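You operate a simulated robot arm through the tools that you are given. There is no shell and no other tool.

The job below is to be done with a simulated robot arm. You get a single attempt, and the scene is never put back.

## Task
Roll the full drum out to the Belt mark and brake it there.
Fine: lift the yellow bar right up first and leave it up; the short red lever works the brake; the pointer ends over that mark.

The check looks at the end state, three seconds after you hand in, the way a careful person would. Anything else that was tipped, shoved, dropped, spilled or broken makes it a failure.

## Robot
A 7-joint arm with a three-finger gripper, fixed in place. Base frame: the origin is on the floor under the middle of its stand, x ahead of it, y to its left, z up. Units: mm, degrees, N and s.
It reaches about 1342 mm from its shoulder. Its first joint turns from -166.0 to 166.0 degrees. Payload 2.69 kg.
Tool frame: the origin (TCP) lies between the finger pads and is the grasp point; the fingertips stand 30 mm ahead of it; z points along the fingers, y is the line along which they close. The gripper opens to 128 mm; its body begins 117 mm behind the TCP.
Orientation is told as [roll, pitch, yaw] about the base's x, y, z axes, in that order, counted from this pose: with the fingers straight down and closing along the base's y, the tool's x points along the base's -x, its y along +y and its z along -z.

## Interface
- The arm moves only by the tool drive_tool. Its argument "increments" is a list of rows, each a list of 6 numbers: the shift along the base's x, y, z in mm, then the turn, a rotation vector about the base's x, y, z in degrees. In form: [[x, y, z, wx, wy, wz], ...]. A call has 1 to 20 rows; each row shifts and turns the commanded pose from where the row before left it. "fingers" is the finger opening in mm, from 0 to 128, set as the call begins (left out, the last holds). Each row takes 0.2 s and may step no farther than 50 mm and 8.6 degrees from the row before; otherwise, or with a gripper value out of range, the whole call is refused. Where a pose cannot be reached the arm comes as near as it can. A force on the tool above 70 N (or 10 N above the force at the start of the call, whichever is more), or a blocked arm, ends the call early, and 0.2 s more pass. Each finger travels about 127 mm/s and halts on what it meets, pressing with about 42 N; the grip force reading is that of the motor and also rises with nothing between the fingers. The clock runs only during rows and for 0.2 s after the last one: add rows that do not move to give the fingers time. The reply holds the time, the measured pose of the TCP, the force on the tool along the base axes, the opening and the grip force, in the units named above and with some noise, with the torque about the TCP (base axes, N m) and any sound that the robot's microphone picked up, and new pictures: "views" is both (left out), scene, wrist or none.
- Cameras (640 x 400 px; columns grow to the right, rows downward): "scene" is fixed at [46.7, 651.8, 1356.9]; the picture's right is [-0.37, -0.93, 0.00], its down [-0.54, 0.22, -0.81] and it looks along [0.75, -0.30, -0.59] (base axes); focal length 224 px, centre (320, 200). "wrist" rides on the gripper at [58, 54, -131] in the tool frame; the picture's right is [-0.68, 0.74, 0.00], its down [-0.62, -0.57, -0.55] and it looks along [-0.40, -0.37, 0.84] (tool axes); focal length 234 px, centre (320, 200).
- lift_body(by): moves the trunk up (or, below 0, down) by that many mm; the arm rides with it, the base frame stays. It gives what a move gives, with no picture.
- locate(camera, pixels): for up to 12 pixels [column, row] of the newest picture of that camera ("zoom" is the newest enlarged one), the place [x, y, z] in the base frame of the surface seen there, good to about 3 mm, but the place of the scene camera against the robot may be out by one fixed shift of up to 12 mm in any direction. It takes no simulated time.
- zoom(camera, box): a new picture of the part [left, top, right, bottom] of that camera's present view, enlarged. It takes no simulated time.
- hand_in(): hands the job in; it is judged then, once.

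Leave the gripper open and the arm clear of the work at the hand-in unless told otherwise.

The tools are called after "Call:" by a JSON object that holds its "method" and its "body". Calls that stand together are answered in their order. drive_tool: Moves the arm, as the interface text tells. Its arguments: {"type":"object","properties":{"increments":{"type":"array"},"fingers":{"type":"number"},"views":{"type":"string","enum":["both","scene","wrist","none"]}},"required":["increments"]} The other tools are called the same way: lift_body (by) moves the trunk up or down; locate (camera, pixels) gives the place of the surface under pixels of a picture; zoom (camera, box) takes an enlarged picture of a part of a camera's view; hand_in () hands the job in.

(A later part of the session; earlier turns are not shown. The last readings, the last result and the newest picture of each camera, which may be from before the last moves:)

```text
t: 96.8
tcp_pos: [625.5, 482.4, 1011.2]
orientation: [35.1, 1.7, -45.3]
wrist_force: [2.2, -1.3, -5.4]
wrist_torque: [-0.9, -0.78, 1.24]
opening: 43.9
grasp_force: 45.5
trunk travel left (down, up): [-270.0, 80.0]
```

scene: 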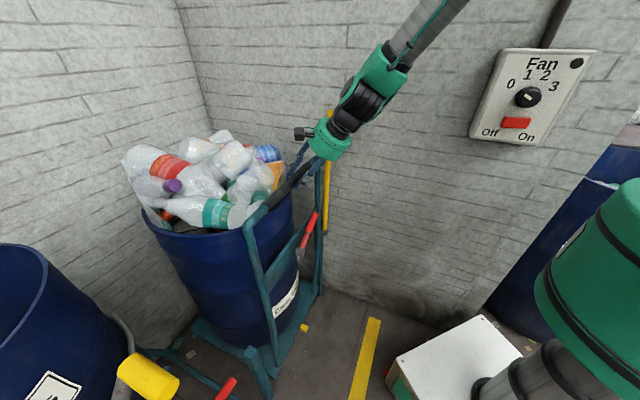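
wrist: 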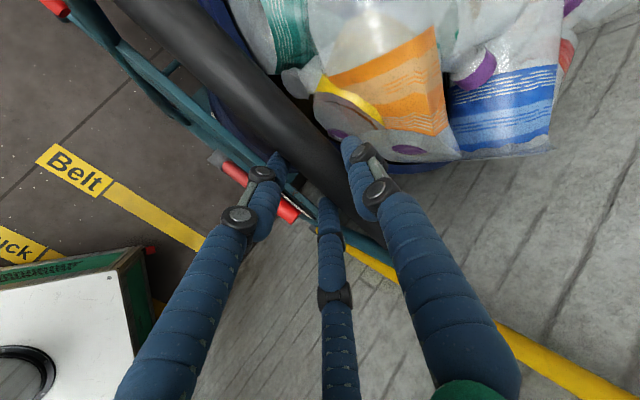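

The cart follows smoothly, 74 mm so far, with only a few newtons. I continue with about 130 mm more.

Call:
{"method": "drive_tool", "body": {"increments": [[-3, -3, 0, 0, 0, 0], [-6, -6, 0, 0, 0, 0], [-9, -9, 0, 0, 0, 0], [-10, -10, 0, 0, 0, 0], [-10, -10, 0, 0, 0, 0], [-10, -10, 0, 0, 0, 0], [-10, -10, 0, 0, 0, 0], [-10, -10, 0, 0, 0, 0], [-9, -9, 0, 0, 0, 0], [-6, -6, 0, 0, 0, 0], [-4, -4, 0, 0, 0, 0], [-2, -2, 0, 0, 0, 0], [0, 0, 0, 0, 0, 0]]}}

```text
t: 99.5
tcp_pos: [538.0, 395.2, 1012.3]
orientation: [35.0, 1.6, -45.2]
wrist_force: [0.5, 7.1, -14.1]
wrist_torque: [-0.85, -0.55, 1.45]
opening: 43.9
grasp_force: 45.2
trunk travel left (down, up): [-270.0, 80.0]
```

scene: 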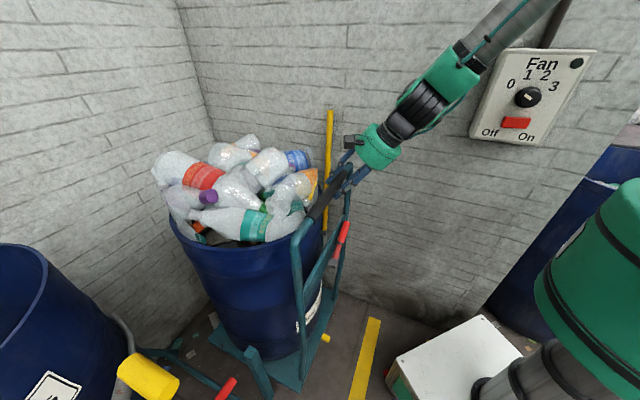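
wrist: 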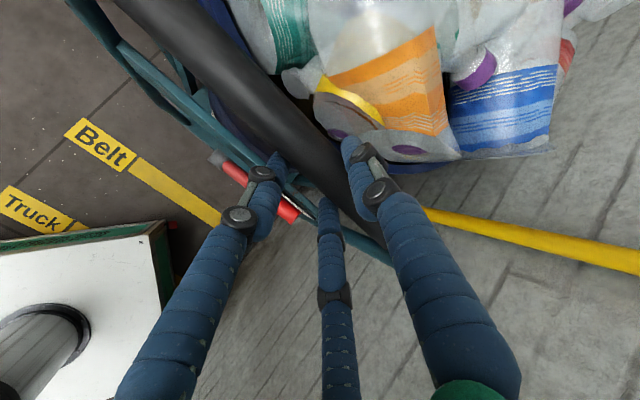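

Travel so far 198 mm; the tool pulls up about 14 N, so I ease 2 mm down while pulling another 130 mm.

Call:
{"method": "drive_tool", "body": {"increments": [[-3, -3, -0.5, 0, 0, 0], [-6, -6, -0.5, 0, 0, 0], [-9, -9, -0.5, 0, 0, 0], [-10, -10, -0.5, 0, 0, 0], [-10, -10, 0, 0, 0, 0], [-10, -10, 0, 0, 0, 0], [-10, -10, 0, 0, 0, 0], [-10, -10, 0, 0, 0, 0], [-9, -9, 0, 0, 0, 0], [-6, -6, 0, 0, 0, 0], [-4, -4, 0, 0, 0, 0], [-2, -2, 0, 0, 0, 0], [0, 0, 0, 0, 0, 0]]}}

```text
t: 102.3
tcp_pos: [449.0, 304.2, 1011.5]
orientation: [35.3, 1.7, -45.2]
wrist_force: [2.7, 3.9, 26.0]
wrist_torque: [0.01, -0.74, 1.26]
opening: 44.0
grasp_force: 45.3
trunk travel left (down, up): [-270.0, 80.0]
```

scene: 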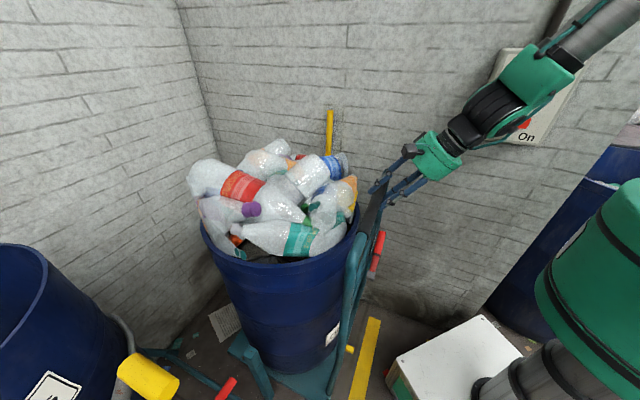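
wrist: 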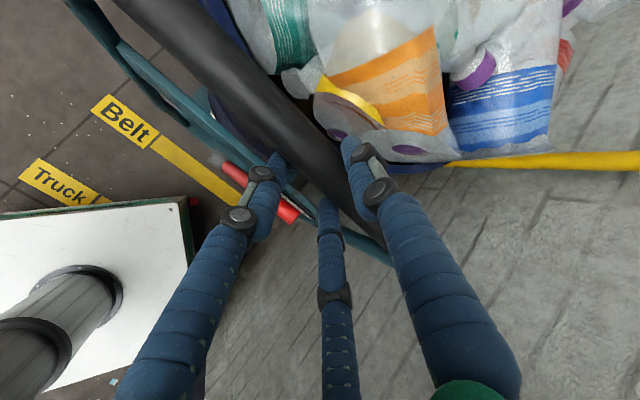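

Travel 325 mm; now 26 N pushes up on the tool, so I raise 3 mm while pulling another 60 mm, then check the pointer against the strip.

Call:
{"method": "drive_tool", "body": {"increments": [[-3, -3, 1.5, 0, 0, 0], [-6, -6, 1.5, 0, 0, 0], [-8, -8, 0, 0, 0, 0], [-8, -8, 0, 0, 0, 0], [-7, -7, 0, 0, 0, 0], [-5, -5, 0, 0, 0, 0], [-3, -3, 0, 0, 0, 0], [-2, -2, 0, 0, 0, 0], [0, 0, 0, 0, 0, 0]]}}

Call:
{"method": "zoom", "body": {"camera": "scene", "box": [300, 280, 420, 400]}}

```text
t: 104.3
tcp_pos: [405.2, 262.7, 1012.7]
orientation: [34.8, 1.7, -45.2]
wrist_force: [3.2, -1.3, -34.1]
wrist_torque: [-1.44, -0.59, 1.46]
opening: 44.1
grasp_force: 44.8
trunk travel left (down, up): [-270.0, 80.0]
```

scene: 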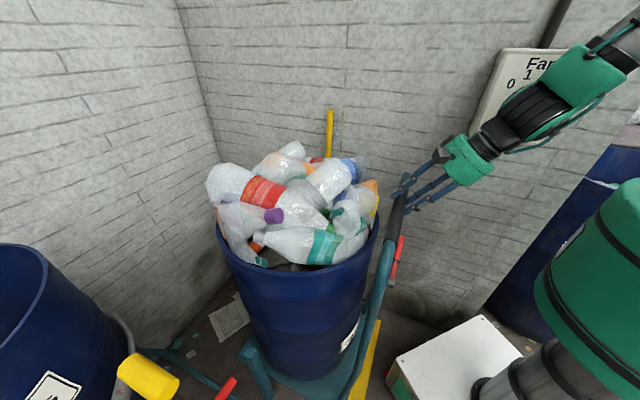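
wrist: 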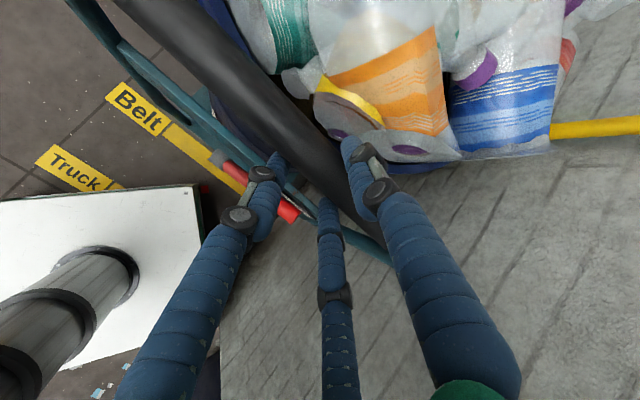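

```text
3.33 times, centred on (360, 340) of scene
```

zoom: 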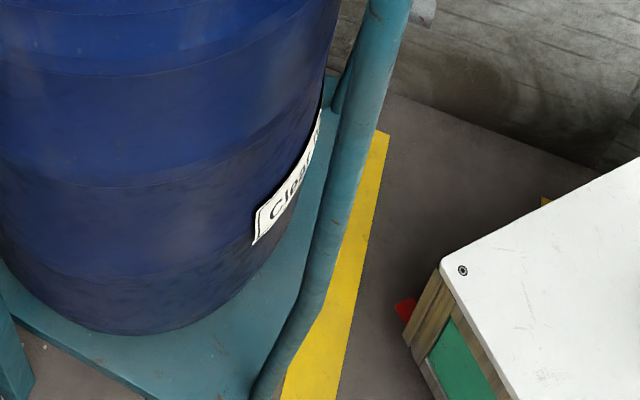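

Travel is 385 mm; about 15 mm more is needed. I pull slowly the rest, easing 1.8 mm down to unload the 34 N lift.

Call:
{"method": "drive_tool", "body": {"increments": [[-2, -2, -0.9, 0, 0, 0], [-3, -3, -0.9, 0, 0, 0], [-3, -3, 0, 0, 0, 0], [-2.5, -2.5, 0, 0, 0, 0], [0, 0, 0, 0, 0, 0], [0, 0, 0, 0, 0, 0]]}}

Call:
{"method": "zoom", "body": {"camera": "wrist", "box": [100, 60, 340, 230]}}

Call:
{"method": "zoom", "body": {"camera": "scene", "box": [330, 280, 410, 400]}}

```text
t: 105.8
tcp_pos: [395.8, 252.7, 1013.3]
orientation: [35.1, 1.7, -45.2]
wrist_force: [13.7, -6.6, -22.2]
wrist_torque: [-1.4, -1.0, 0.99]
opening: 44.0
grasp_force: 45.6
trunk travel left (down, up): [-270.0, 80.0]
```

scene: 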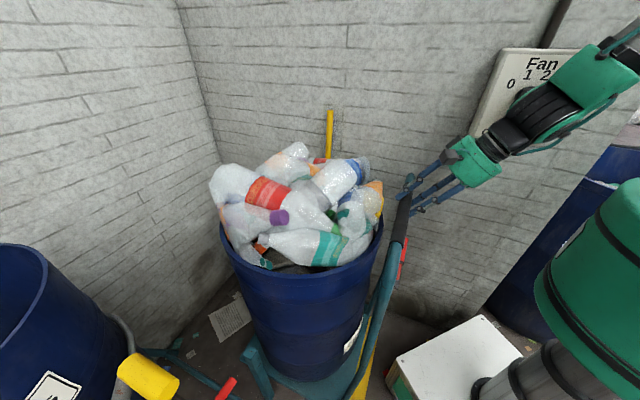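
wrist: 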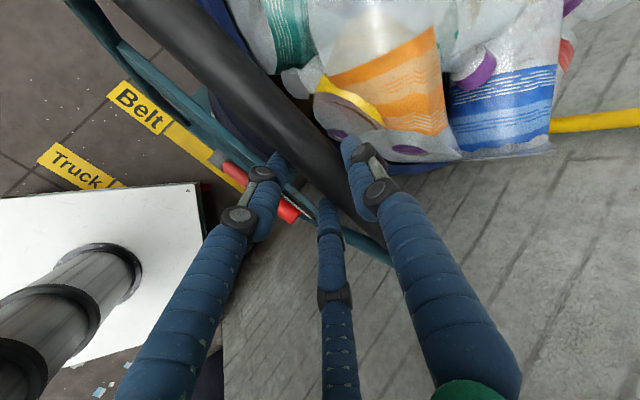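

```text
2.35 times, centred on (220, 145) of wrist
```

zoom: 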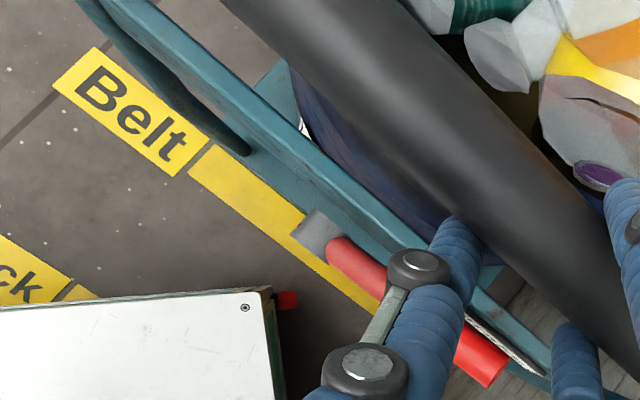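

```text
3.33 times, centred on (370, 340) of scene
```

zoom: 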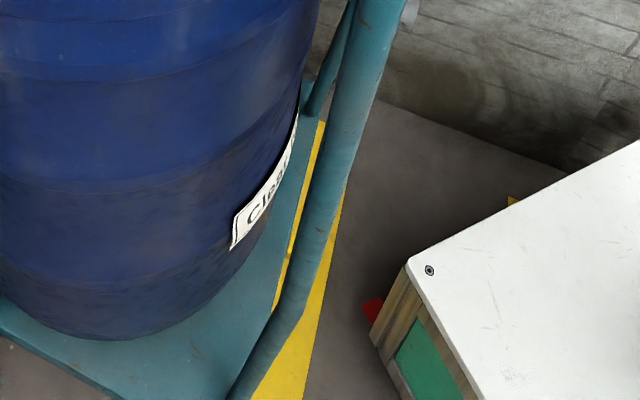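

Travel now 399 mm. I check the lever hub and platform positions against the strip before letting go.

Call:
{"method": "locate", "body": {"camera": "wrist", "pixels": [[218, 158], [225, 165], [290, 213], [160, 105], [200, 135], [180, 140], [215, 178]]}}

Call:
{"method": "drive_tool", "body": {"increments": [[0, 0, -0.8, 0, 0, 0], [0, 0, 0, 0, 0, 0]], "views": "none"}}

```text
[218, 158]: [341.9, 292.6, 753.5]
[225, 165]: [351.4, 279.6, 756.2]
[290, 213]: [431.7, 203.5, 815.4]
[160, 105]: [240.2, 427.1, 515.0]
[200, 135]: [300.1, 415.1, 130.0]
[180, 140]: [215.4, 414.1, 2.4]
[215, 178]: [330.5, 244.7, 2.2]
```

```text
t: 106.3
tcp_pos: [395.9, 253.5, 1013.0]
orientation: [35.2, 1.7, -45.2]
wrist_force: [10.3, -7.9, -5.3]
wrist_torque: [-0.93, -0.78, 1.19]
opening: 44.1
grasp_force: 45.0
trunk travel left (down, up): [-270.0, 80.0]
```

The pull is done: the hub has shifted by about (−283,−281) and tool forces are small. I open the fingers and withdraw 55 mm along the finger line, watching that the cart does not follow.

Call:
{"method": "drive_tool", "body": {"increments": [[0, 0, 0, 0, 0, 0], [0, 0, 0, 0, 0, 0]], "fingers": 62, "views": "none"}}

Call:
{"method": "drive_tool", "body": {"increments": [[-6, -6, 12.3, 0, 0, 0], [-6, -6, 12.3, 0, 0, 0], [-6, -6, 12.3, 0, 0, 0], [-6, -6, 12.3, 0, 0, 0], [0, 0, 0, 0, 0, 0]], "views": "both"}}

```text
t: 107.0
tcp_pos: [395.4, 251.8, 1012.3]
orientation: [35.1, 1.7, -45.2]
wrist_force: [1.5, 0.8, 0.3]
wrist_torque: [0.04, 0.03, 0.01]
opening: 62.4
grasp_force: 0.1
trunk travel left (down, up): [-270.0, 80.0]
```

```text
t: 108.2
tcp_pos: [372.0, 228.2, 1059.6]
orientation: [35.2, 1.6, -45.4]
wrist_force: [-0.5, -0.1, -0.1]
wrist_torque: [0.01, 0.0, -0.02]
opening: 62.1
grasp_force: 0.1
trunk travel left (down, up): [-270.0, 80.0]
```

scene: 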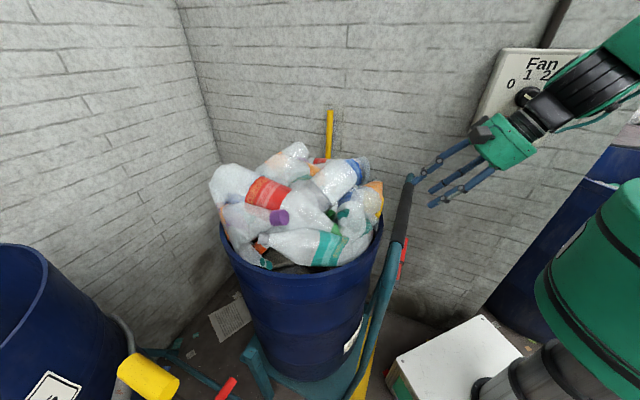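
wrist: 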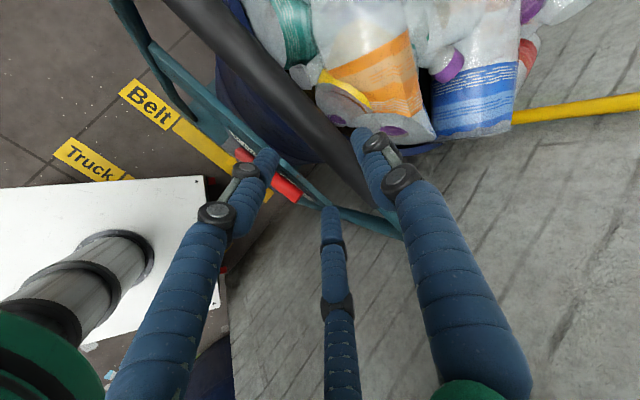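

Released; the cart stayed where it was. The wrist now appears in front of the Fan panel, so I check the actual distance before moving further.

Call:
{"method": "locate", "body": {"camera": "scene", "pixels": [[510, 150], [545, 110], [575, 90], [620, 60], [500, 90], [490, 110], [530, 90], [545, 60]]}}

Call:
{"method": "zoom", "body": {"camera": "scene", "box": [380, 20, 640, 220]}}

```text
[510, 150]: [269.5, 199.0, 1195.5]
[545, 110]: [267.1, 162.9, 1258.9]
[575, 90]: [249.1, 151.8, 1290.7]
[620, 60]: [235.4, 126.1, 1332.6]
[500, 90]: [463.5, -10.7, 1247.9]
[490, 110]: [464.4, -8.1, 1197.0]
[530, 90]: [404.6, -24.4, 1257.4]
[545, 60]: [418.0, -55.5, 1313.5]
```

```text
2.00 times, centred on (510, 120) of scene
```

zoom: 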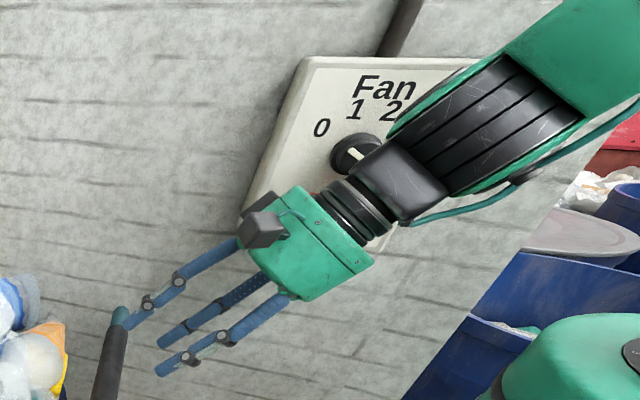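

The wrist is over 200 mm from the panel, so it is safe. Now I close the fingers and bring the hand toward level, pointing about 66°, while backing away from the handle.

Call:
{"method": "drive_tool", "body": {"increments": [[-5, -8, 2, 4.73, -4.46, 3.5], [-5, -8, 2, 4.99, -4.16, 3.5], [-5, -8, 2, 5.24, -3.85, 3.5], [-5, -8, 2, 5.46, -3.52, 3.5], [-5, -8, 0, 5.67, -3.18, 3.5], [-5, -8, 0, 5.85, -2.83, 3.5], [0, 0, 0, 0, 0, 0]], "fingers": 0}}

```text
t: 109.8
tcp_pos: [340.8, 179.4, 1067.9]
orientation: [74.2, 1.4, -23.2]
wrist_force: [0.3, 0.1, 0.4]
wrist_torque: [0.01, -0.03, -0.05]
opening: 2.0
grasp_force: 31.4
trunk travel left (down, up): [-270.0, 80.0]
```

scene: 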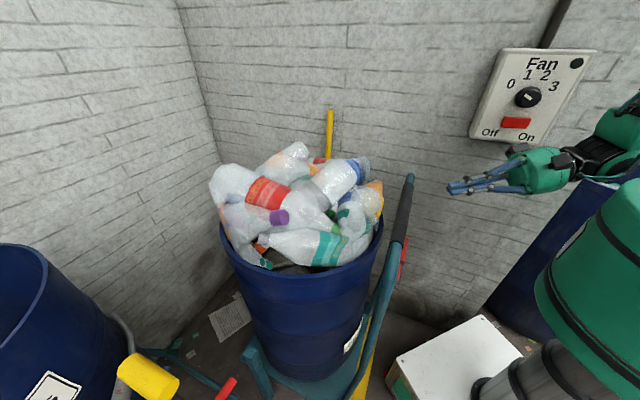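
wrist: 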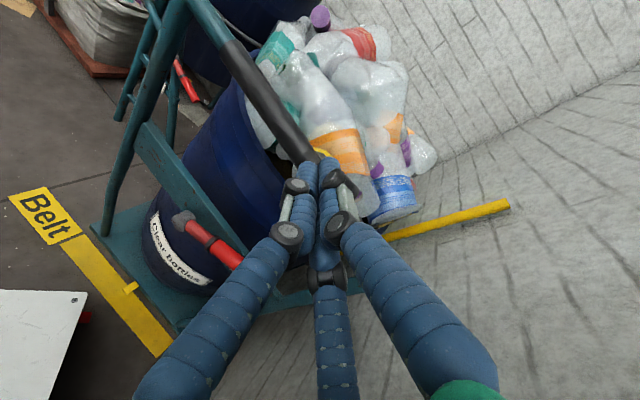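

The arm reached a level hand at (341,179,1068), and the wrist view now shows the pointer at (131,288) right over the Belt strip. I enlarge it and measure.

Call:
{"method": "zoom", "body": {"camera": "wrist", "box": [0, 180, 240, 360]}}

Call:
{"method": "locate", "body": {"camera": "wrist", "pixels": [[130, 290], [127, 292], [136, 284], [92, 268], [110, 255], [128, 315], [150, 300], [185, 220], [238, 262], [210, 245], [105, 295], [122, 272]]}}

```text
2.22 times, centred on (120, 270) of wrist
```

zoom: 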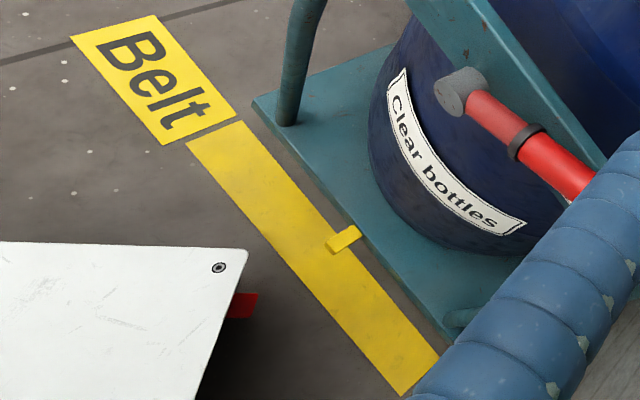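

```text
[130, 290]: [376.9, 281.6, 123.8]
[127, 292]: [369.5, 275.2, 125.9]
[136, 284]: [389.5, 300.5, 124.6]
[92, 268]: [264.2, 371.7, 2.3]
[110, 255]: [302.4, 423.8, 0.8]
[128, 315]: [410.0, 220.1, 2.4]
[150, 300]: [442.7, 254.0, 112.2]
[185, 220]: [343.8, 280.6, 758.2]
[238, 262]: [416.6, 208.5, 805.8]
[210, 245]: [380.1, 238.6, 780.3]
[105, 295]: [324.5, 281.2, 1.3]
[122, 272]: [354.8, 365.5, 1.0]
```

The pointer tab spans s≈−450 to −483, fully inside the strip's −433 to −491. The lever is at hub (344,281,758) and tip region (417,209,806). To reach under the lever I lower the trunk by 250 mm with the hand held in front of it; that column of space is clear.

Call:
{"method": "lift_body", "body": {"by": -250}}

Call:
{"method": "drive_tool", "body": {"increments": [[0, 0, 0, 0, 0, 0]]}}

```text
t: 112.3
tcp_pos: [342.1, 179.3, 816.9]
orientation: [74.0, 1.4, -23.2]
wrist_force: [-0.1, -1.1, -0.1]
wrist_torque: [-0.05, 0.05, -0.03]
opening: 2.0
grasp_force: 31.1
trunk travel left (down, up): [-20.0, 330.0]
```

```text
t: 112.7
tcp_pos: [341.6, 179.4, 818.3]
orientation: [74.1, 1.4, -23.1]
wrist_force: [0.4, 0.3, -0.3]
wrist_torque: [-0.06, 0.02, 0.04]
opening: 2.2
grasp_force: 31.8
trunk travel left (down, up): [-20.0, 330.0]
```

scene: 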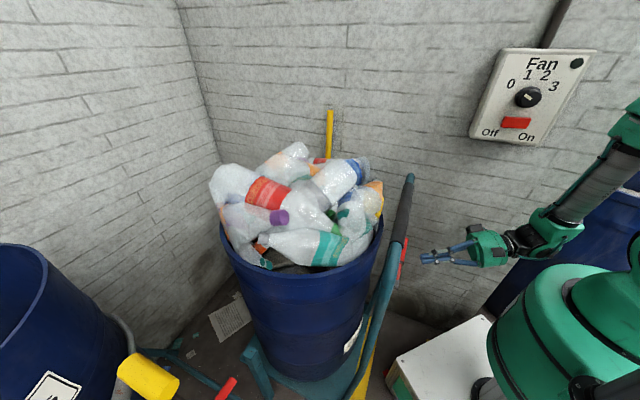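
wrist: 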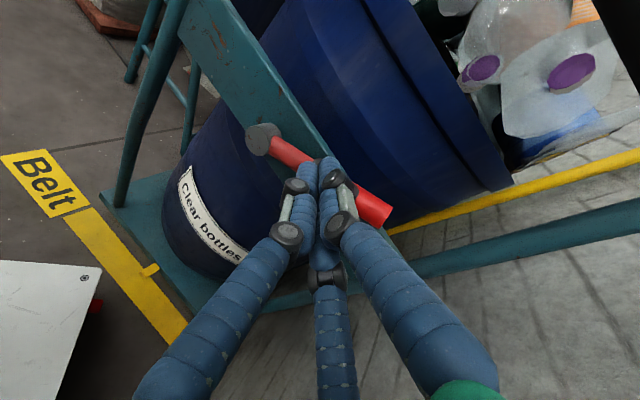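

The hand is in front of the lever with room to spare. I move right and down to be in front of and below the lever's outer end.

Call:
{"method": "drive_tool", "body": {"increments": [[15, -7, -25, 0, 0, 0], [15, -7, -25, 0, 0, 0], [16, -7, -25, 0, 0, 0], [0, 0, 0, 0, 0, 0]]}}

Call:
{"method": "zoom", "body": {"camera": "wrist", "box": [180, 60, 440, 240]}}

```text
t: 113.7
tcp_pos: [386.9, 157.9, 743.1]
orientation: [74.2, 1.4, -23.0]
wrist_force: [0.7, 0.0, 0.8]
wrist_torque: [-0.02, -0.04, -0.04]
opening: 2.1
grasp_force: 31.8
trunk travel left (down, up): [-20.0, 330.0]
```

scene: 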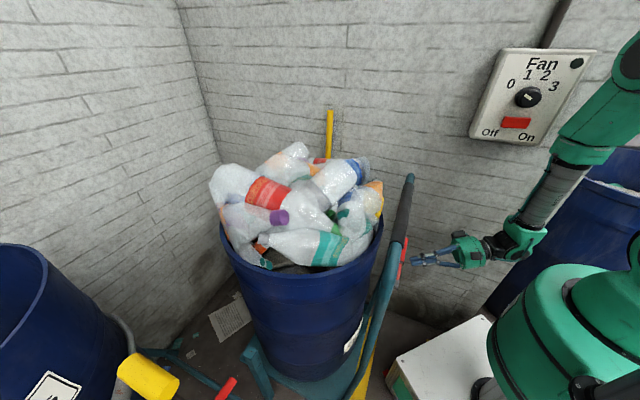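
wrist: 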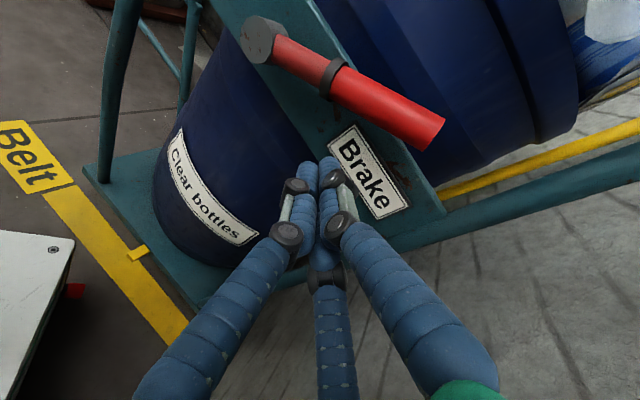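

```text
2.22 times, centred on (310, 150) of wrist
```

zoom: 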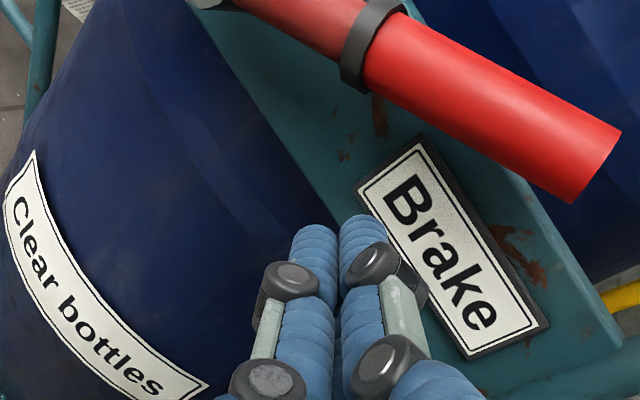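

Now I see the lever from below-front; the Brake plate is right behind the finger tips. I measure lever, plate and finger positions.

Call:
{"method": "locate", "body": {"camera": "wrist", "pixels": [[262, 40], [310, 68], [340, 85], [380, 110], [420, 130], [436, 128], [350, 150], [390, 195], [310, 170], [328, 168], [300, 190], [340, 185]]}}

```text
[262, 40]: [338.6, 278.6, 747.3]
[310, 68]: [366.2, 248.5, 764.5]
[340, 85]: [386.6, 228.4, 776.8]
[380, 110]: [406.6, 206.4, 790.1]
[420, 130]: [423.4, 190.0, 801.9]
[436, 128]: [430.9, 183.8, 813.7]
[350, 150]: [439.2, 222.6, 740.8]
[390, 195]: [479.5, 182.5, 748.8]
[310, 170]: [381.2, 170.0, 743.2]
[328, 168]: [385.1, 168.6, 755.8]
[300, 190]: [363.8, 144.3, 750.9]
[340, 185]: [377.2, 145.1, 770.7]
```

Lever axis lies at x+y≈632, the plate at 662. I advance 40 mm so the tips end at about 640, under the lever and short of the plate.

Call:
{"method": "drive_tool", "body": {"increments": [[9.6, 9.6, 0, 0, 0, 0], [9.6, 9.6, 0, 0, 0, 0], [9.5, 9.5, 0, 0, 0, 0], [0, 0, 0, 0, 0, 0]]}}

Call:
{"method": "zoom", "body": {"camera": "wrist", "box": [180, 60, 440, 240]}}

```text
t: 114.7
tcp_pos: [414.8, 187.5, 743.4]
orientation: [74.1, 1.5, -23.1]
wrist_force: [0.5, -0.1, -0.1]
wrist_torque: [0.02, 0.0, 0.0]
opening: 2.2
grasp_force: 31.3
trunk travel left (down, up): [-20.0, 330.0]
```

scene: 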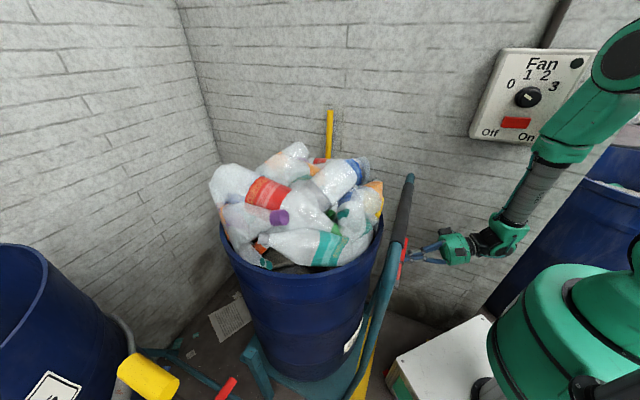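
wrist: 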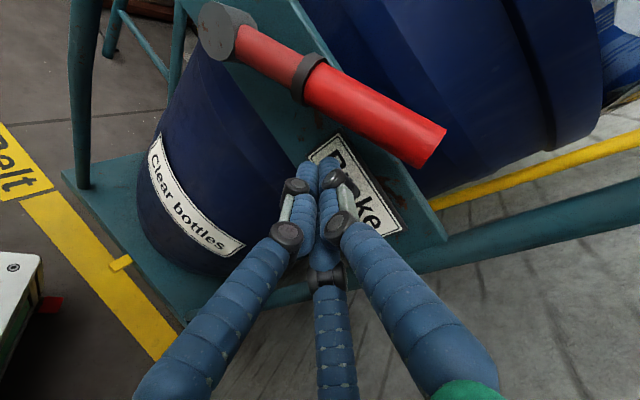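

```text
2.22 times, centred on (310, 150) of wrist
```

zoom: 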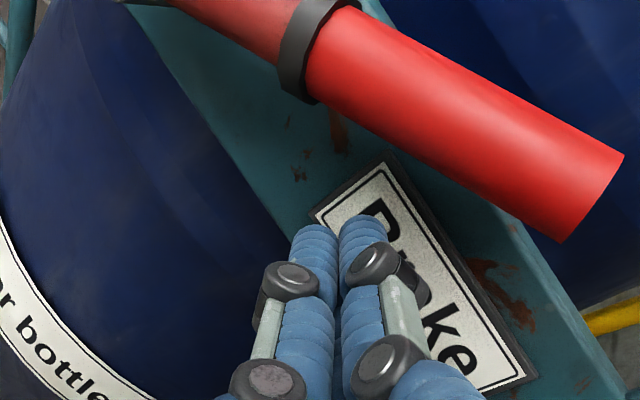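

The tips are under the lever with no contact. The upper arm appears close to the Fan panel in the picture, so I check its true distance before going on.

Call:
{"method": "locate", "body": {"camera": "scene", "pixels": [[590, 110], [560, 145], [530, 195], [570, 120], [620, 60], [545, 100], [515, 122], [600, 90]]}}

Call:
{"method": "zoom", "body": {"camera": "scene", "box": [380, 20, 640, 300]}}

```text
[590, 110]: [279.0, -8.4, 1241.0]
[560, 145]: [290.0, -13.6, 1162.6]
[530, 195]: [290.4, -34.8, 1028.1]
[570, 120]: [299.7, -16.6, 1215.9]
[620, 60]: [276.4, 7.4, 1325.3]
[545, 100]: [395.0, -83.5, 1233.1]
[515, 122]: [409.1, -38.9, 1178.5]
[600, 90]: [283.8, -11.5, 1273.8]
```

```text
1.43 times, centred on (510, 160) of scene
```

zoom: 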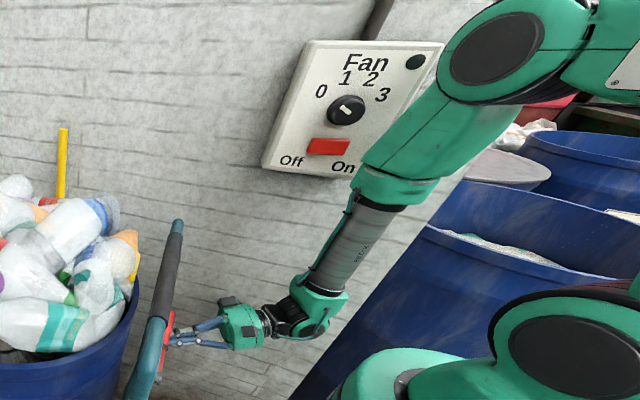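

The forearm is still clear of the panel, and the coming motion carries it away from the wall. I begin lifting the lever from below along its arc, in small steps.

Call:
{"method": "drive_tool", "body": {"increments": [[-4.2, 4.25, 7, 0, 0, 0], [-4.2, 4.25, 7, 0, 0, 0], [-1.34, 1.35, 8.25, 0, 0, 0], [-1.34, 1.35, 8.25, 0, 0, 0], [0, 0, 0, 0, 0, 0]]}}

Call:
{"method": "locate", "body": {"camera": "wrist", "pixels": [[130, 262], [360, 90], [300, 60]]}}

```text
t: 115.9
tcp_pos: [405.7, 199.0, 773.1]
orientation: [74.0, 1.4, -23.1]
wrist_force: [1.4, 0.5, -2.3]
wrist_torque: [0.01, 0.03, 0.02]
opening: 2.1
grasp_force: 31.3
trunk travel left (down, up): [-20.0, 330.0]
```

scene: 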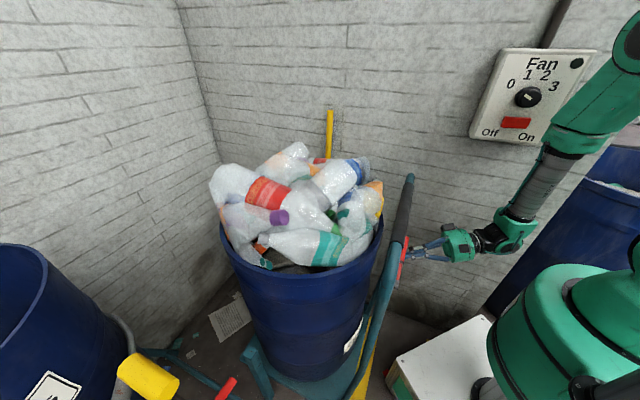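
wrist: 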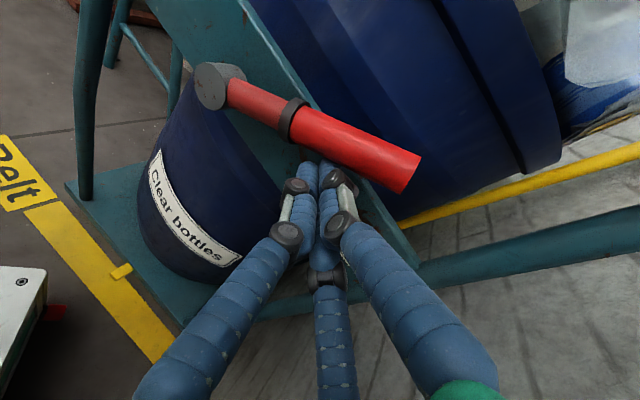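

```text
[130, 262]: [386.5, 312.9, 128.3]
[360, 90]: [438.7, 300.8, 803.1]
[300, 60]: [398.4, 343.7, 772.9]
```

Slight contact of about 2 N. I continue lifting along the arc.

Call:
{"method": "drive_tool", "body": {"increments": [[-1.34, 1.35, 8.25, 0, 0, 0], [-1.34, 1.35, 8.25, 0, 0, 0], [-2.96, 2.98, 7.3, 0, 0, 0], [-2.96, 2.98, 7.3, 0, 0, 0], [0, 0, 0, 0, 0, 0]]}}

Call:
{"method": "zoom", "body": {"camera": "wrist", "box": [80, 20, 440, 300]}}

```text
t: 117.1
tcp_pos: [398.5, 206.9, 805.4]
orientation: [74.1, 1.4, -23.1]
wrist_force: [1.2, -0.3, -0.3]
wrist_torque: [0.04, 0.0, -0.02]
opening: 2.0
grasp_force: 31.4
trunk travel left (down, up): [-20.0, 330.0]
```

scene: 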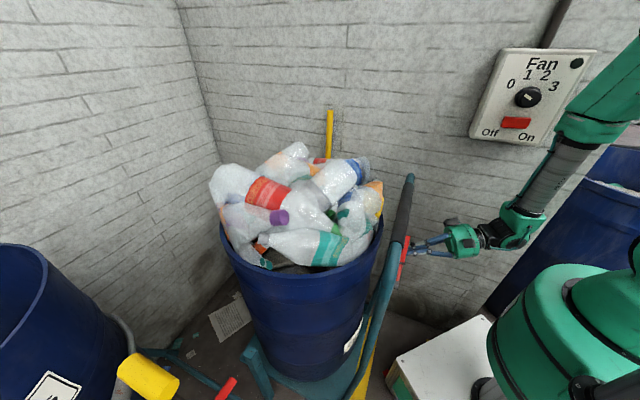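
wrist: 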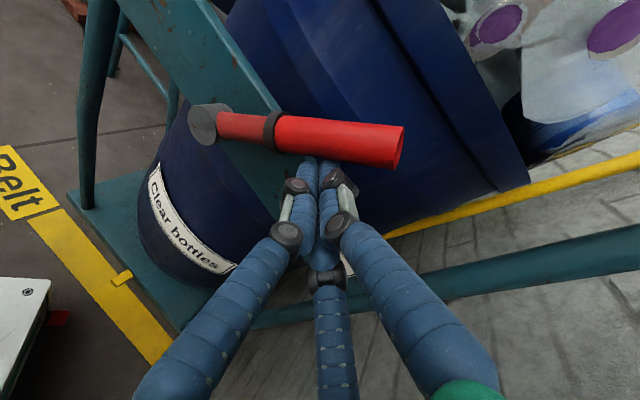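

```text
1.43 times, centred on (260, 160) of wrist
```

zoom: 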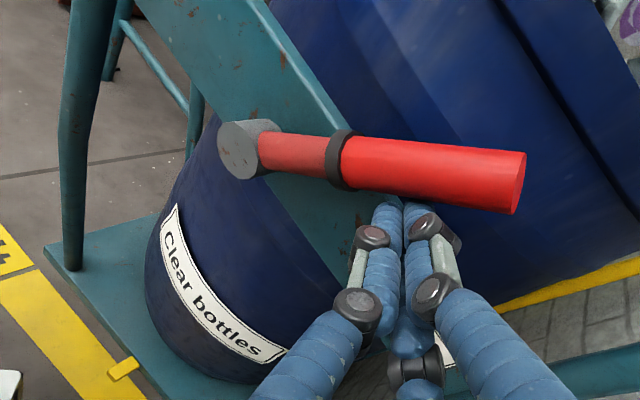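

The lever rises on the fingertips and the cart stays. I carry on along the arc toward vertical.

Call:
{"method": "drive_tool", "body": {"increments": [[-2.96, 2.98, 7.3, 0, 0, 0], [-4.23, 4.25, 6, 0, 0, 0], [-4.23, 4.25, 6, 0, 0, 0], [-4.23, 4.25, 6, 0, 0, 0], [-3.88, 3.9, 3.25, 0, 0, 0], [-3.88, 3.9, 3.25, 0, 0, 0], [0, 0, 0, 0, 0, 0]]}}

Call:
{"method": "zoom", "body": {"camera": "wrist", "box": [80, 20, 440, 300]}}

```text
t: 118.7
tcp_pos: [374.1, 231.9, 835.4]
orientation: [74.1, 1.4, -23.0]
wrist_force: [0.9, -0.3, 0.1]
wrist_torque: [0.0, -0.02, 0.01]
opening: 1.9
grasp_force: 31.9
trunk travel left (down, up): [-20.0, 330.0]
```

scene: 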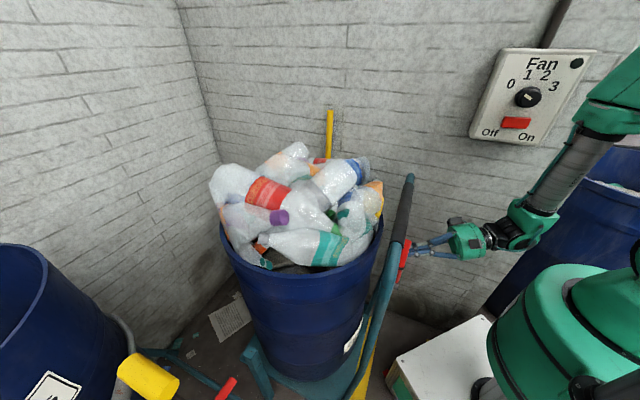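
wrist: 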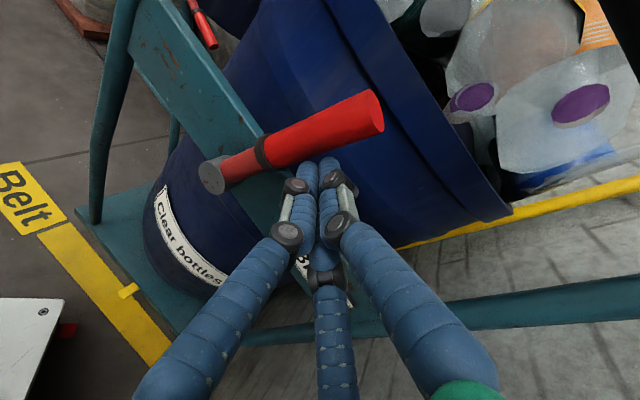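

```text
1.43 times, centred on (260, 160) of wrist
```

zoom: 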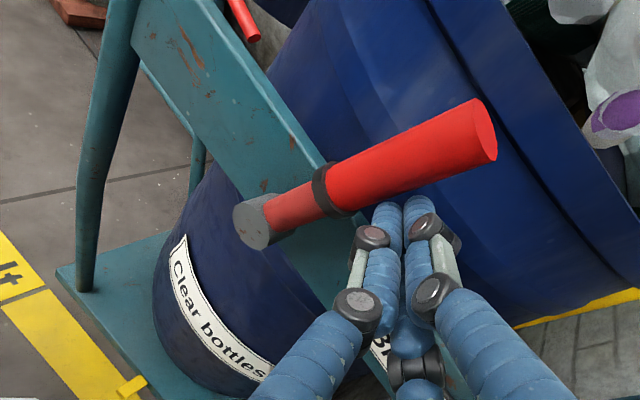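

The lever keeps rising with negligible force. I go on past vertical.

Call:
{"method": "drive_tool", "body": {"increments": [[-3.88, 3.9, 3.25, 0, 0, 0], [-3.88, 3.9, 3.25, 0, 0, 0], [-4.41, 4.43, 1.75, 0, 0, 0], [-4.41, 4.43, 1.75, 0, 0, 0], [-4.41, 4.43, 1.75, 0, 0, 0], [0, 0, 0, 0, 0, 0]]}}

Call:
{"method": "locate", "body": {"camera": "wrist", "pixels": [[205, 205], [240, 180], [290, 130], [330, 100], [360, 75]]}}

```text
t: 120.1
tcp_pos: [353.2, 252.1, 847.5]
orientation: [74.1, 1.4, -23.1]
wrist_force: [0.5, 0.3, -0.1]
wrist_torque: [-0.01, 0.01, 0.0]
opening: 1.9
grasp_force: 31.2
trunk travel left (down, up): [-20.0, 330.0]
```

scene: 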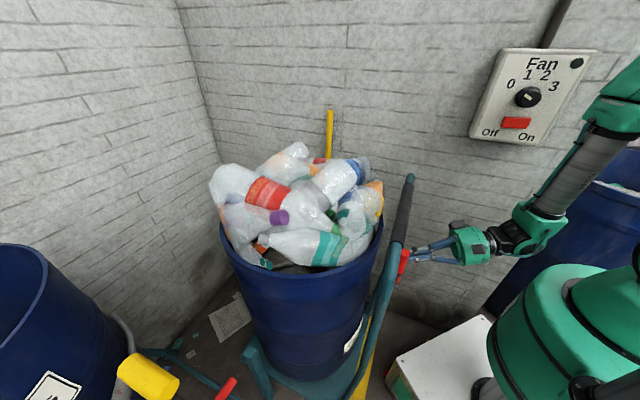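
wrist: 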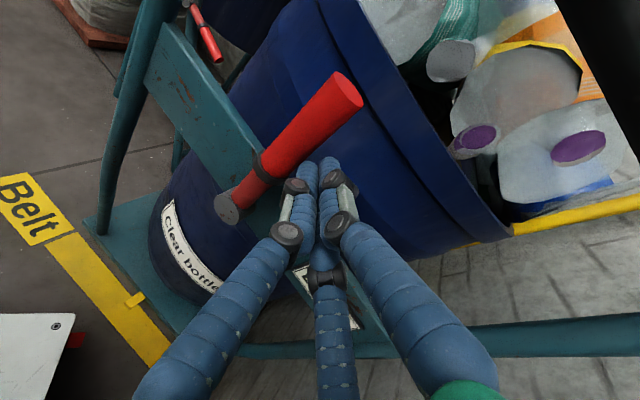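

```text
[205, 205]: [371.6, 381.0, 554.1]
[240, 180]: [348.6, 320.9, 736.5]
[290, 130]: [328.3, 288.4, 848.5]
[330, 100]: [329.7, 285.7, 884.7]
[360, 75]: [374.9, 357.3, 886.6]
```

The lever is now slightly past vertical (about +7°). I keep pushing gently to its +15° end stop.

Call:
{"method": "drive_tool", "body": {"increments": [[-3.5, 3.5, 0.5, 0, 0, 0], [-3.5, 3.5, 0.5, 0, 0, 0], [-3.5, 3.5, 0, 0, 0, 0], [-3.5, 3.5, 0, 0, 0, 0], [0, 0, 0, 0, 0, 0]]}}

Call:
{"method": "locate", "body": {"camera": "wrist", "pixels": [[225, 215], [280, 145], [310, 110], [125, 300], [138, 300]]}}

```text
t: 121.3
tcp_pos: [341.9, 263.1, 849.4]
orientation: [74.0, 1.3, -23.7]
wrist_force: [6.5, -34.5, -1.2]
wrist_torque: [-0.49, 0.03, -0.03]
opening: 1.8
grasp_force: 31.2
trunk travel left (down, up): [-20.0, 330.0]
stopped in row 5: the force on the tool passed its limit at 72 N (the readings are from after the stop); the commanded pose is now the measured one
```

scene: 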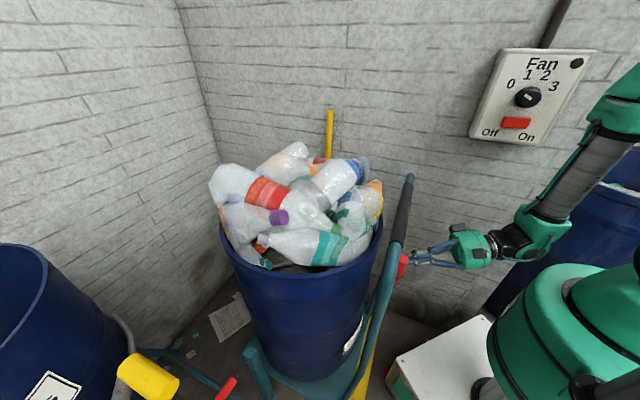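
wrist: 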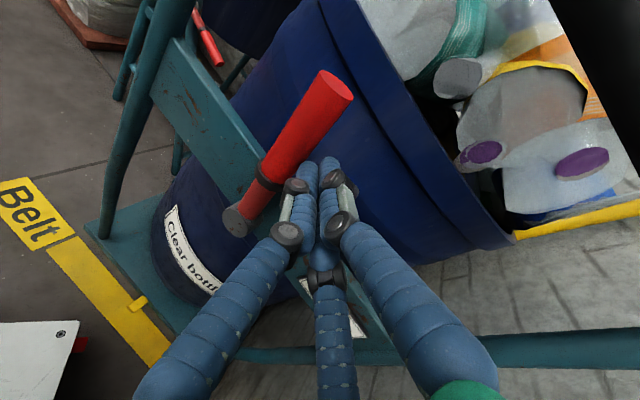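

```text
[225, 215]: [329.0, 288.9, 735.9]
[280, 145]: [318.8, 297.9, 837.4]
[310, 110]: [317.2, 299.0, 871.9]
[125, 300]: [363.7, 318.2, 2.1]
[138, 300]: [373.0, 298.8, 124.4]
```

The lever met its stop (72 N), and its measured points match the original braked position to within about 3 mm. I back off from it to the right and away from the cart.

Call:
{"method": "drive_tool", "body": {"increments": [[3, -3, 0, 0, 0, 0], [4, -6, 0, 0, 0, 0], [0, -25, 0, 0, 0, 0], [0, -30, 0, 0, 0, 0], [0, -30, 0, 0, 0, 0], [0, 0, 0, 0, 0, 0]]}}

Call:
{"method": "zoom", "body": {"camera": "wrist", "box": [0, 40, 400, 300]}}

```text
t: 122.8
tcp_pos: [346.8, 169.8, 850.0]
orientation: [74.0, 1.2, -23.5]
wrist_force: [0.4, -0.1, -0.5]
wrist_torque: [0.01, -0.02, -0.01]
opening: 2.0
grasp_force: 31.4
trunk travel left (down, up): [-20.0, 330.0]
```

scene: 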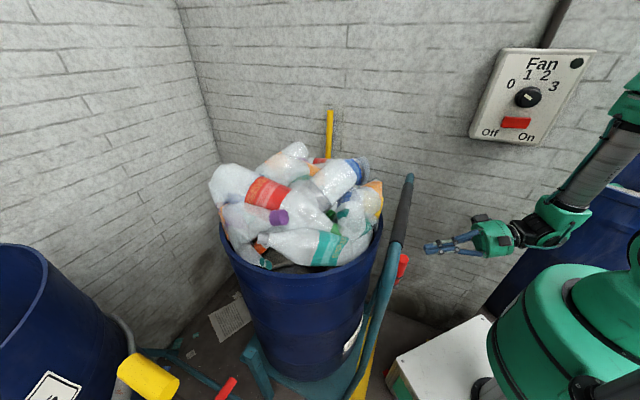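
wrist: 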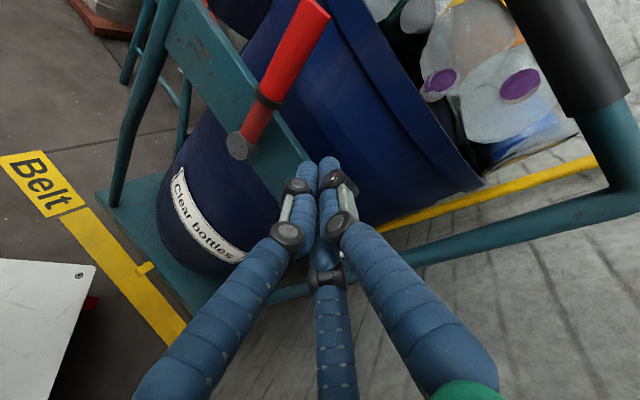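

```text
1.54 times, centred on (200, 170) of wrist
```

zoom: 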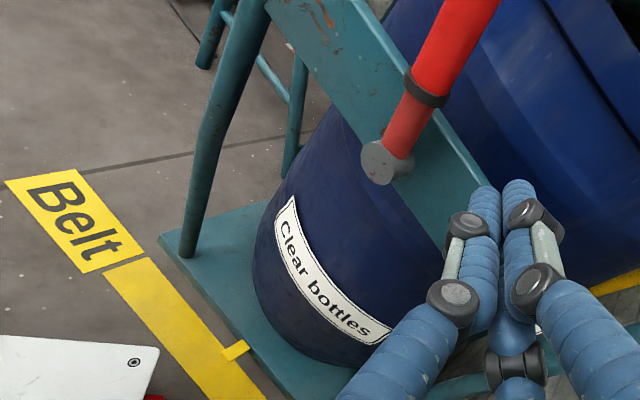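

Clear of the lever. I measure the lever's resting angle and the pointer against the strip again.

Call:
{"method": "locate", "body": {"camera": "wrist", "pixels": [[236, 147], [255, 120], [285, 65], [310, 20], [143, 268], [147, 266], [152, 263], [122, 268], [145, 245], [127, 285], [160, 325], [318, 8]]}}

Call:
{"method": "zoom", "body": {"camera": "wrist", "box": [80, 220, 220, 340]}}

```text
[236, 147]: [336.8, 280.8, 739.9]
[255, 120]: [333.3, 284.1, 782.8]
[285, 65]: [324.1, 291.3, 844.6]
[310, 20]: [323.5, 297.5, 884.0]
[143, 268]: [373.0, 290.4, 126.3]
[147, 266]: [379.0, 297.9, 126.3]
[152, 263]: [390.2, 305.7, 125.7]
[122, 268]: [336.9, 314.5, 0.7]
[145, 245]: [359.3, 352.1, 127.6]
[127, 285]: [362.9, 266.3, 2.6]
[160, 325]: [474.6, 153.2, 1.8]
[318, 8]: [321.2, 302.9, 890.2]
```

```text
3.33 times, centred on (150, 280) of wrist
```

zoom: 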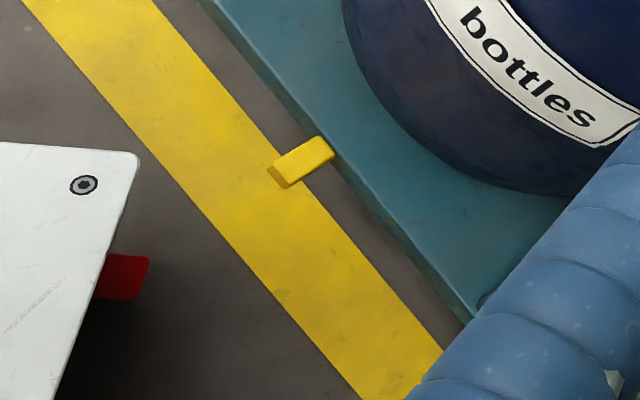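

I measure the pointer more exactly on the enlarged picture, since the last push may have nudged the cart.

Call:
{"method": "locate", "body": {"camera": "zoom", "pixels": [[280, 176], [285, 172], [300, 160], [318, 147], [330, 150], [345, 165], [230, 110], [160, 150], [340, 230], [270, 290], [250, 130], [185, 180]]}}

```text
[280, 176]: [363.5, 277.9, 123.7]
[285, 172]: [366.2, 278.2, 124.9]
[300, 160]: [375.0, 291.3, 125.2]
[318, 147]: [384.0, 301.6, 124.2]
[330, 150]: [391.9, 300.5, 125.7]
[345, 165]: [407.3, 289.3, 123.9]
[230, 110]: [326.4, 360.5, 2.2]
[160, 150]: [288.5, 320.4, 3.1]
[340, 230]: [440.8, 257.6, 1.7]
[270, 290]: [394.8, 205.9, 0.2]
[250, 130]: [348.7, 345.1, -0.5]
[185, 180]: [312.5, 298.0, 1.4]
```

The pointer is unchanged, tip at s≈−453 and root at ≈−489, over the strip. The lever, however, may read about 9–10° where it was 14–15° originally, so I enlarge it and measure its centre line more carefully.

Call:
{"method": "zoom", "body": {"camera": "wrist", "box": [200, 0, 380, 180]}}

```text
2.22 times, centred on (290, 90) of wrist
```

zoom: 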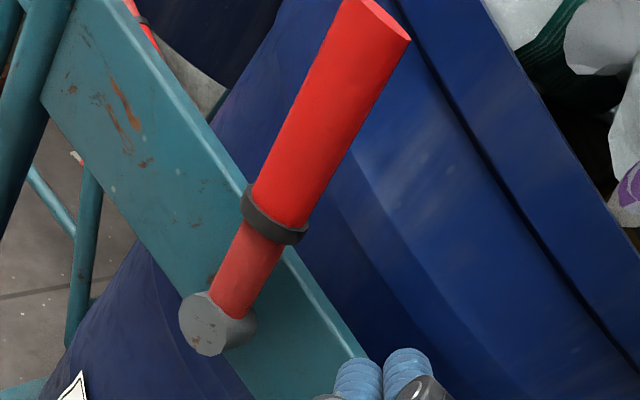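

Call:
{"method": "locate", "body": {"camera": "zoom", "pixels": [[203, 325], [195, 320], [212, 330], [235, 275], [248, 265], [285, 175], [300, 165], [325, 100], [340, 90], [365, 30], [350, 40], [380, 45]]}}

```text
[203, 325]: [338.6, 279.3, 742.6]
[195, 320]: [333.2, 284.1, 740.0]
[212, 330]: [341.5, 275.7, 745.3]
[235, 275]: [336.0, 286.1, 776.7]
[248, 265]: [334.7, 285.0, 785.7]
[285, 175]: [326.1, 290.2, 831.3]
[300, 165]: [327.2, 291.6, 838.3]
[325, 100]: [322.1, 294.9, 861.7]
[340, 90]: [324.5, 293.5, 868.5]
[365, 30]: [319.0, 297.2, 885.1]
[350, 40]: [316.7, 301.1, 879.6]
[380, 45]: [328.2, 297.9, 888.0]
```

The lever rests at about 10–11°, close to its original lean given the measuring noise, and the cart resisted the sideways part of that last push. To be sure the brake holds, I will lightly press the fingertips against the crossbar and see whether force builds up without motion. First I come down in front of the plate.

Call:
{"method": "drive_tool", "body": {"increments": [[0, 0, -32, 0, 0, 0], [0, 0, -32, 0, 0, 0], [0, 0, -33, 0, 0, 0], [12, 12, 0, 0, 0, 0], [12, 12, 0, 0, 0, 0], [12, 12, 0, 0, 0, 0], [0, 0, 0, 0, 0, 0]]}}

```text
t: 124.3
tcp_pos: [382.9, 206.4, 751.4]
orientation: [74.2, 1.2, -23.5]
wrist_force: [-0.6, -0.5, 0.2]
wrist_torque: [-0.04, 0.02, 0.05]
opening: 2.1
grasp_force: 31.6
trunk travel left (down, up): [-20.0, 330.0]
```

scene: 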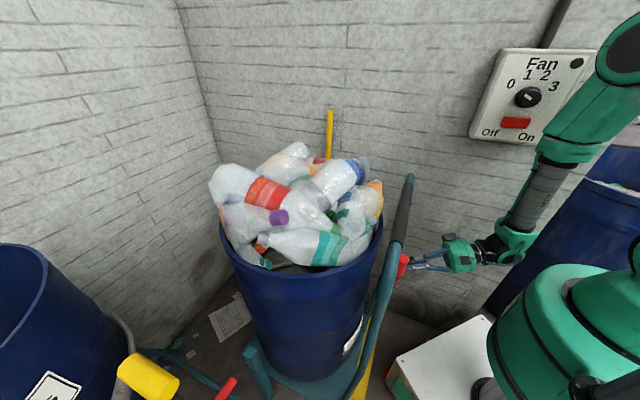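
wrist: 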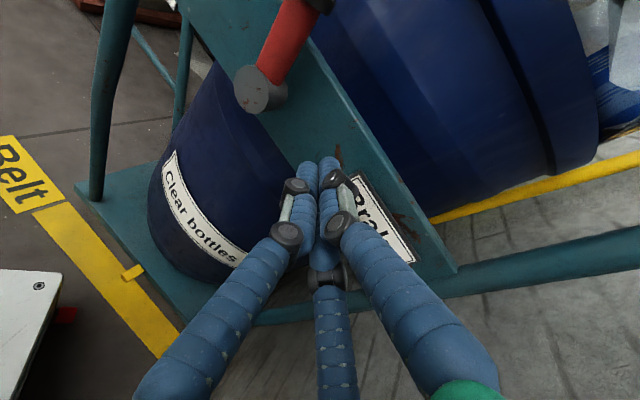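

The tips are about 26 mm from the crossbar. I advance slowly; if the brake holds, the force will climb within a few millimetres.

Call:
{"method": "drive_tool", "body": {"increments": [[4, 4, 0, 0, 0, 0], [4, 4, 0, 0, 0, 0], [4, 4, 0, 0, 0, 0], [3, 3, 0, 0, 0, 0], [0, 0, 0, 0, 0, 0]], "views": "none"}}

```text
t: 125.5
tcp_pos: [398.5, 221.3, 751.2]
orientation: [74.1, 1.4, -23.5]
wrist_force: [0.4, -0.5, -0.2]
wrist_torque: [0.01, 0.0, 0.01]
opening: 2.0
grasp_force: 31.5
trunk travel left (down, up): [-20.0, 330.0]
```

No contact yet. A few 1.4 mm steps now.

Call:
{"method": "drive_tool", "body": {"increments": [[1, 1, 0, 0, 0, 0], [1, 1, 0, 0, 0, 0], [1, 1, 0, 0, 0, 0], [1, 1, 0, 0, 0, 0], [0, 0, 0, 0, 0, 0]], "views": "none"}}

```text
t: 126.8
tcp_pos: [403.3, 226.1, 752.6]
orientation: [74.2, 1.3, -23.6]
wrist_force: [-2.8, -7.9, 1.0]
wrist_torque: [0.1, -0.04, -0.06]
opening: 2.2
grasp_force: 31.4
trunk travel left (down, up): [-20.0, 330.0]
```

Contact, about 8 N, more than the cart's free rolling force. Two more small steps to confirm it holds.

Call:
{"method": "drive_tool", "body": {"increments": [[1, 1, 0, 0, 0, 0], [1, 1, 0, 0, 0, 0], [0, 0, 0, 0, 0, 0]], "views": "wrist"}}

```text
t: 127.5
tcp_pos: [403.6, 226.6, 752.0]
orientation: [74.2, 1.4, -23.7]
wrist_force: [-29.1, -57.0, 4.1]
wrist_torque: [0.49, -0.19, -0.3]
opening: 2.0
grasp_force: 31.0
trunk travel left (down, up): [-20.0, 330.0]
```

wrist: 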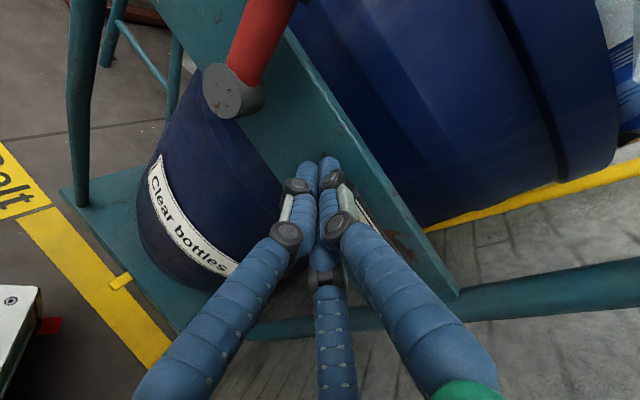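

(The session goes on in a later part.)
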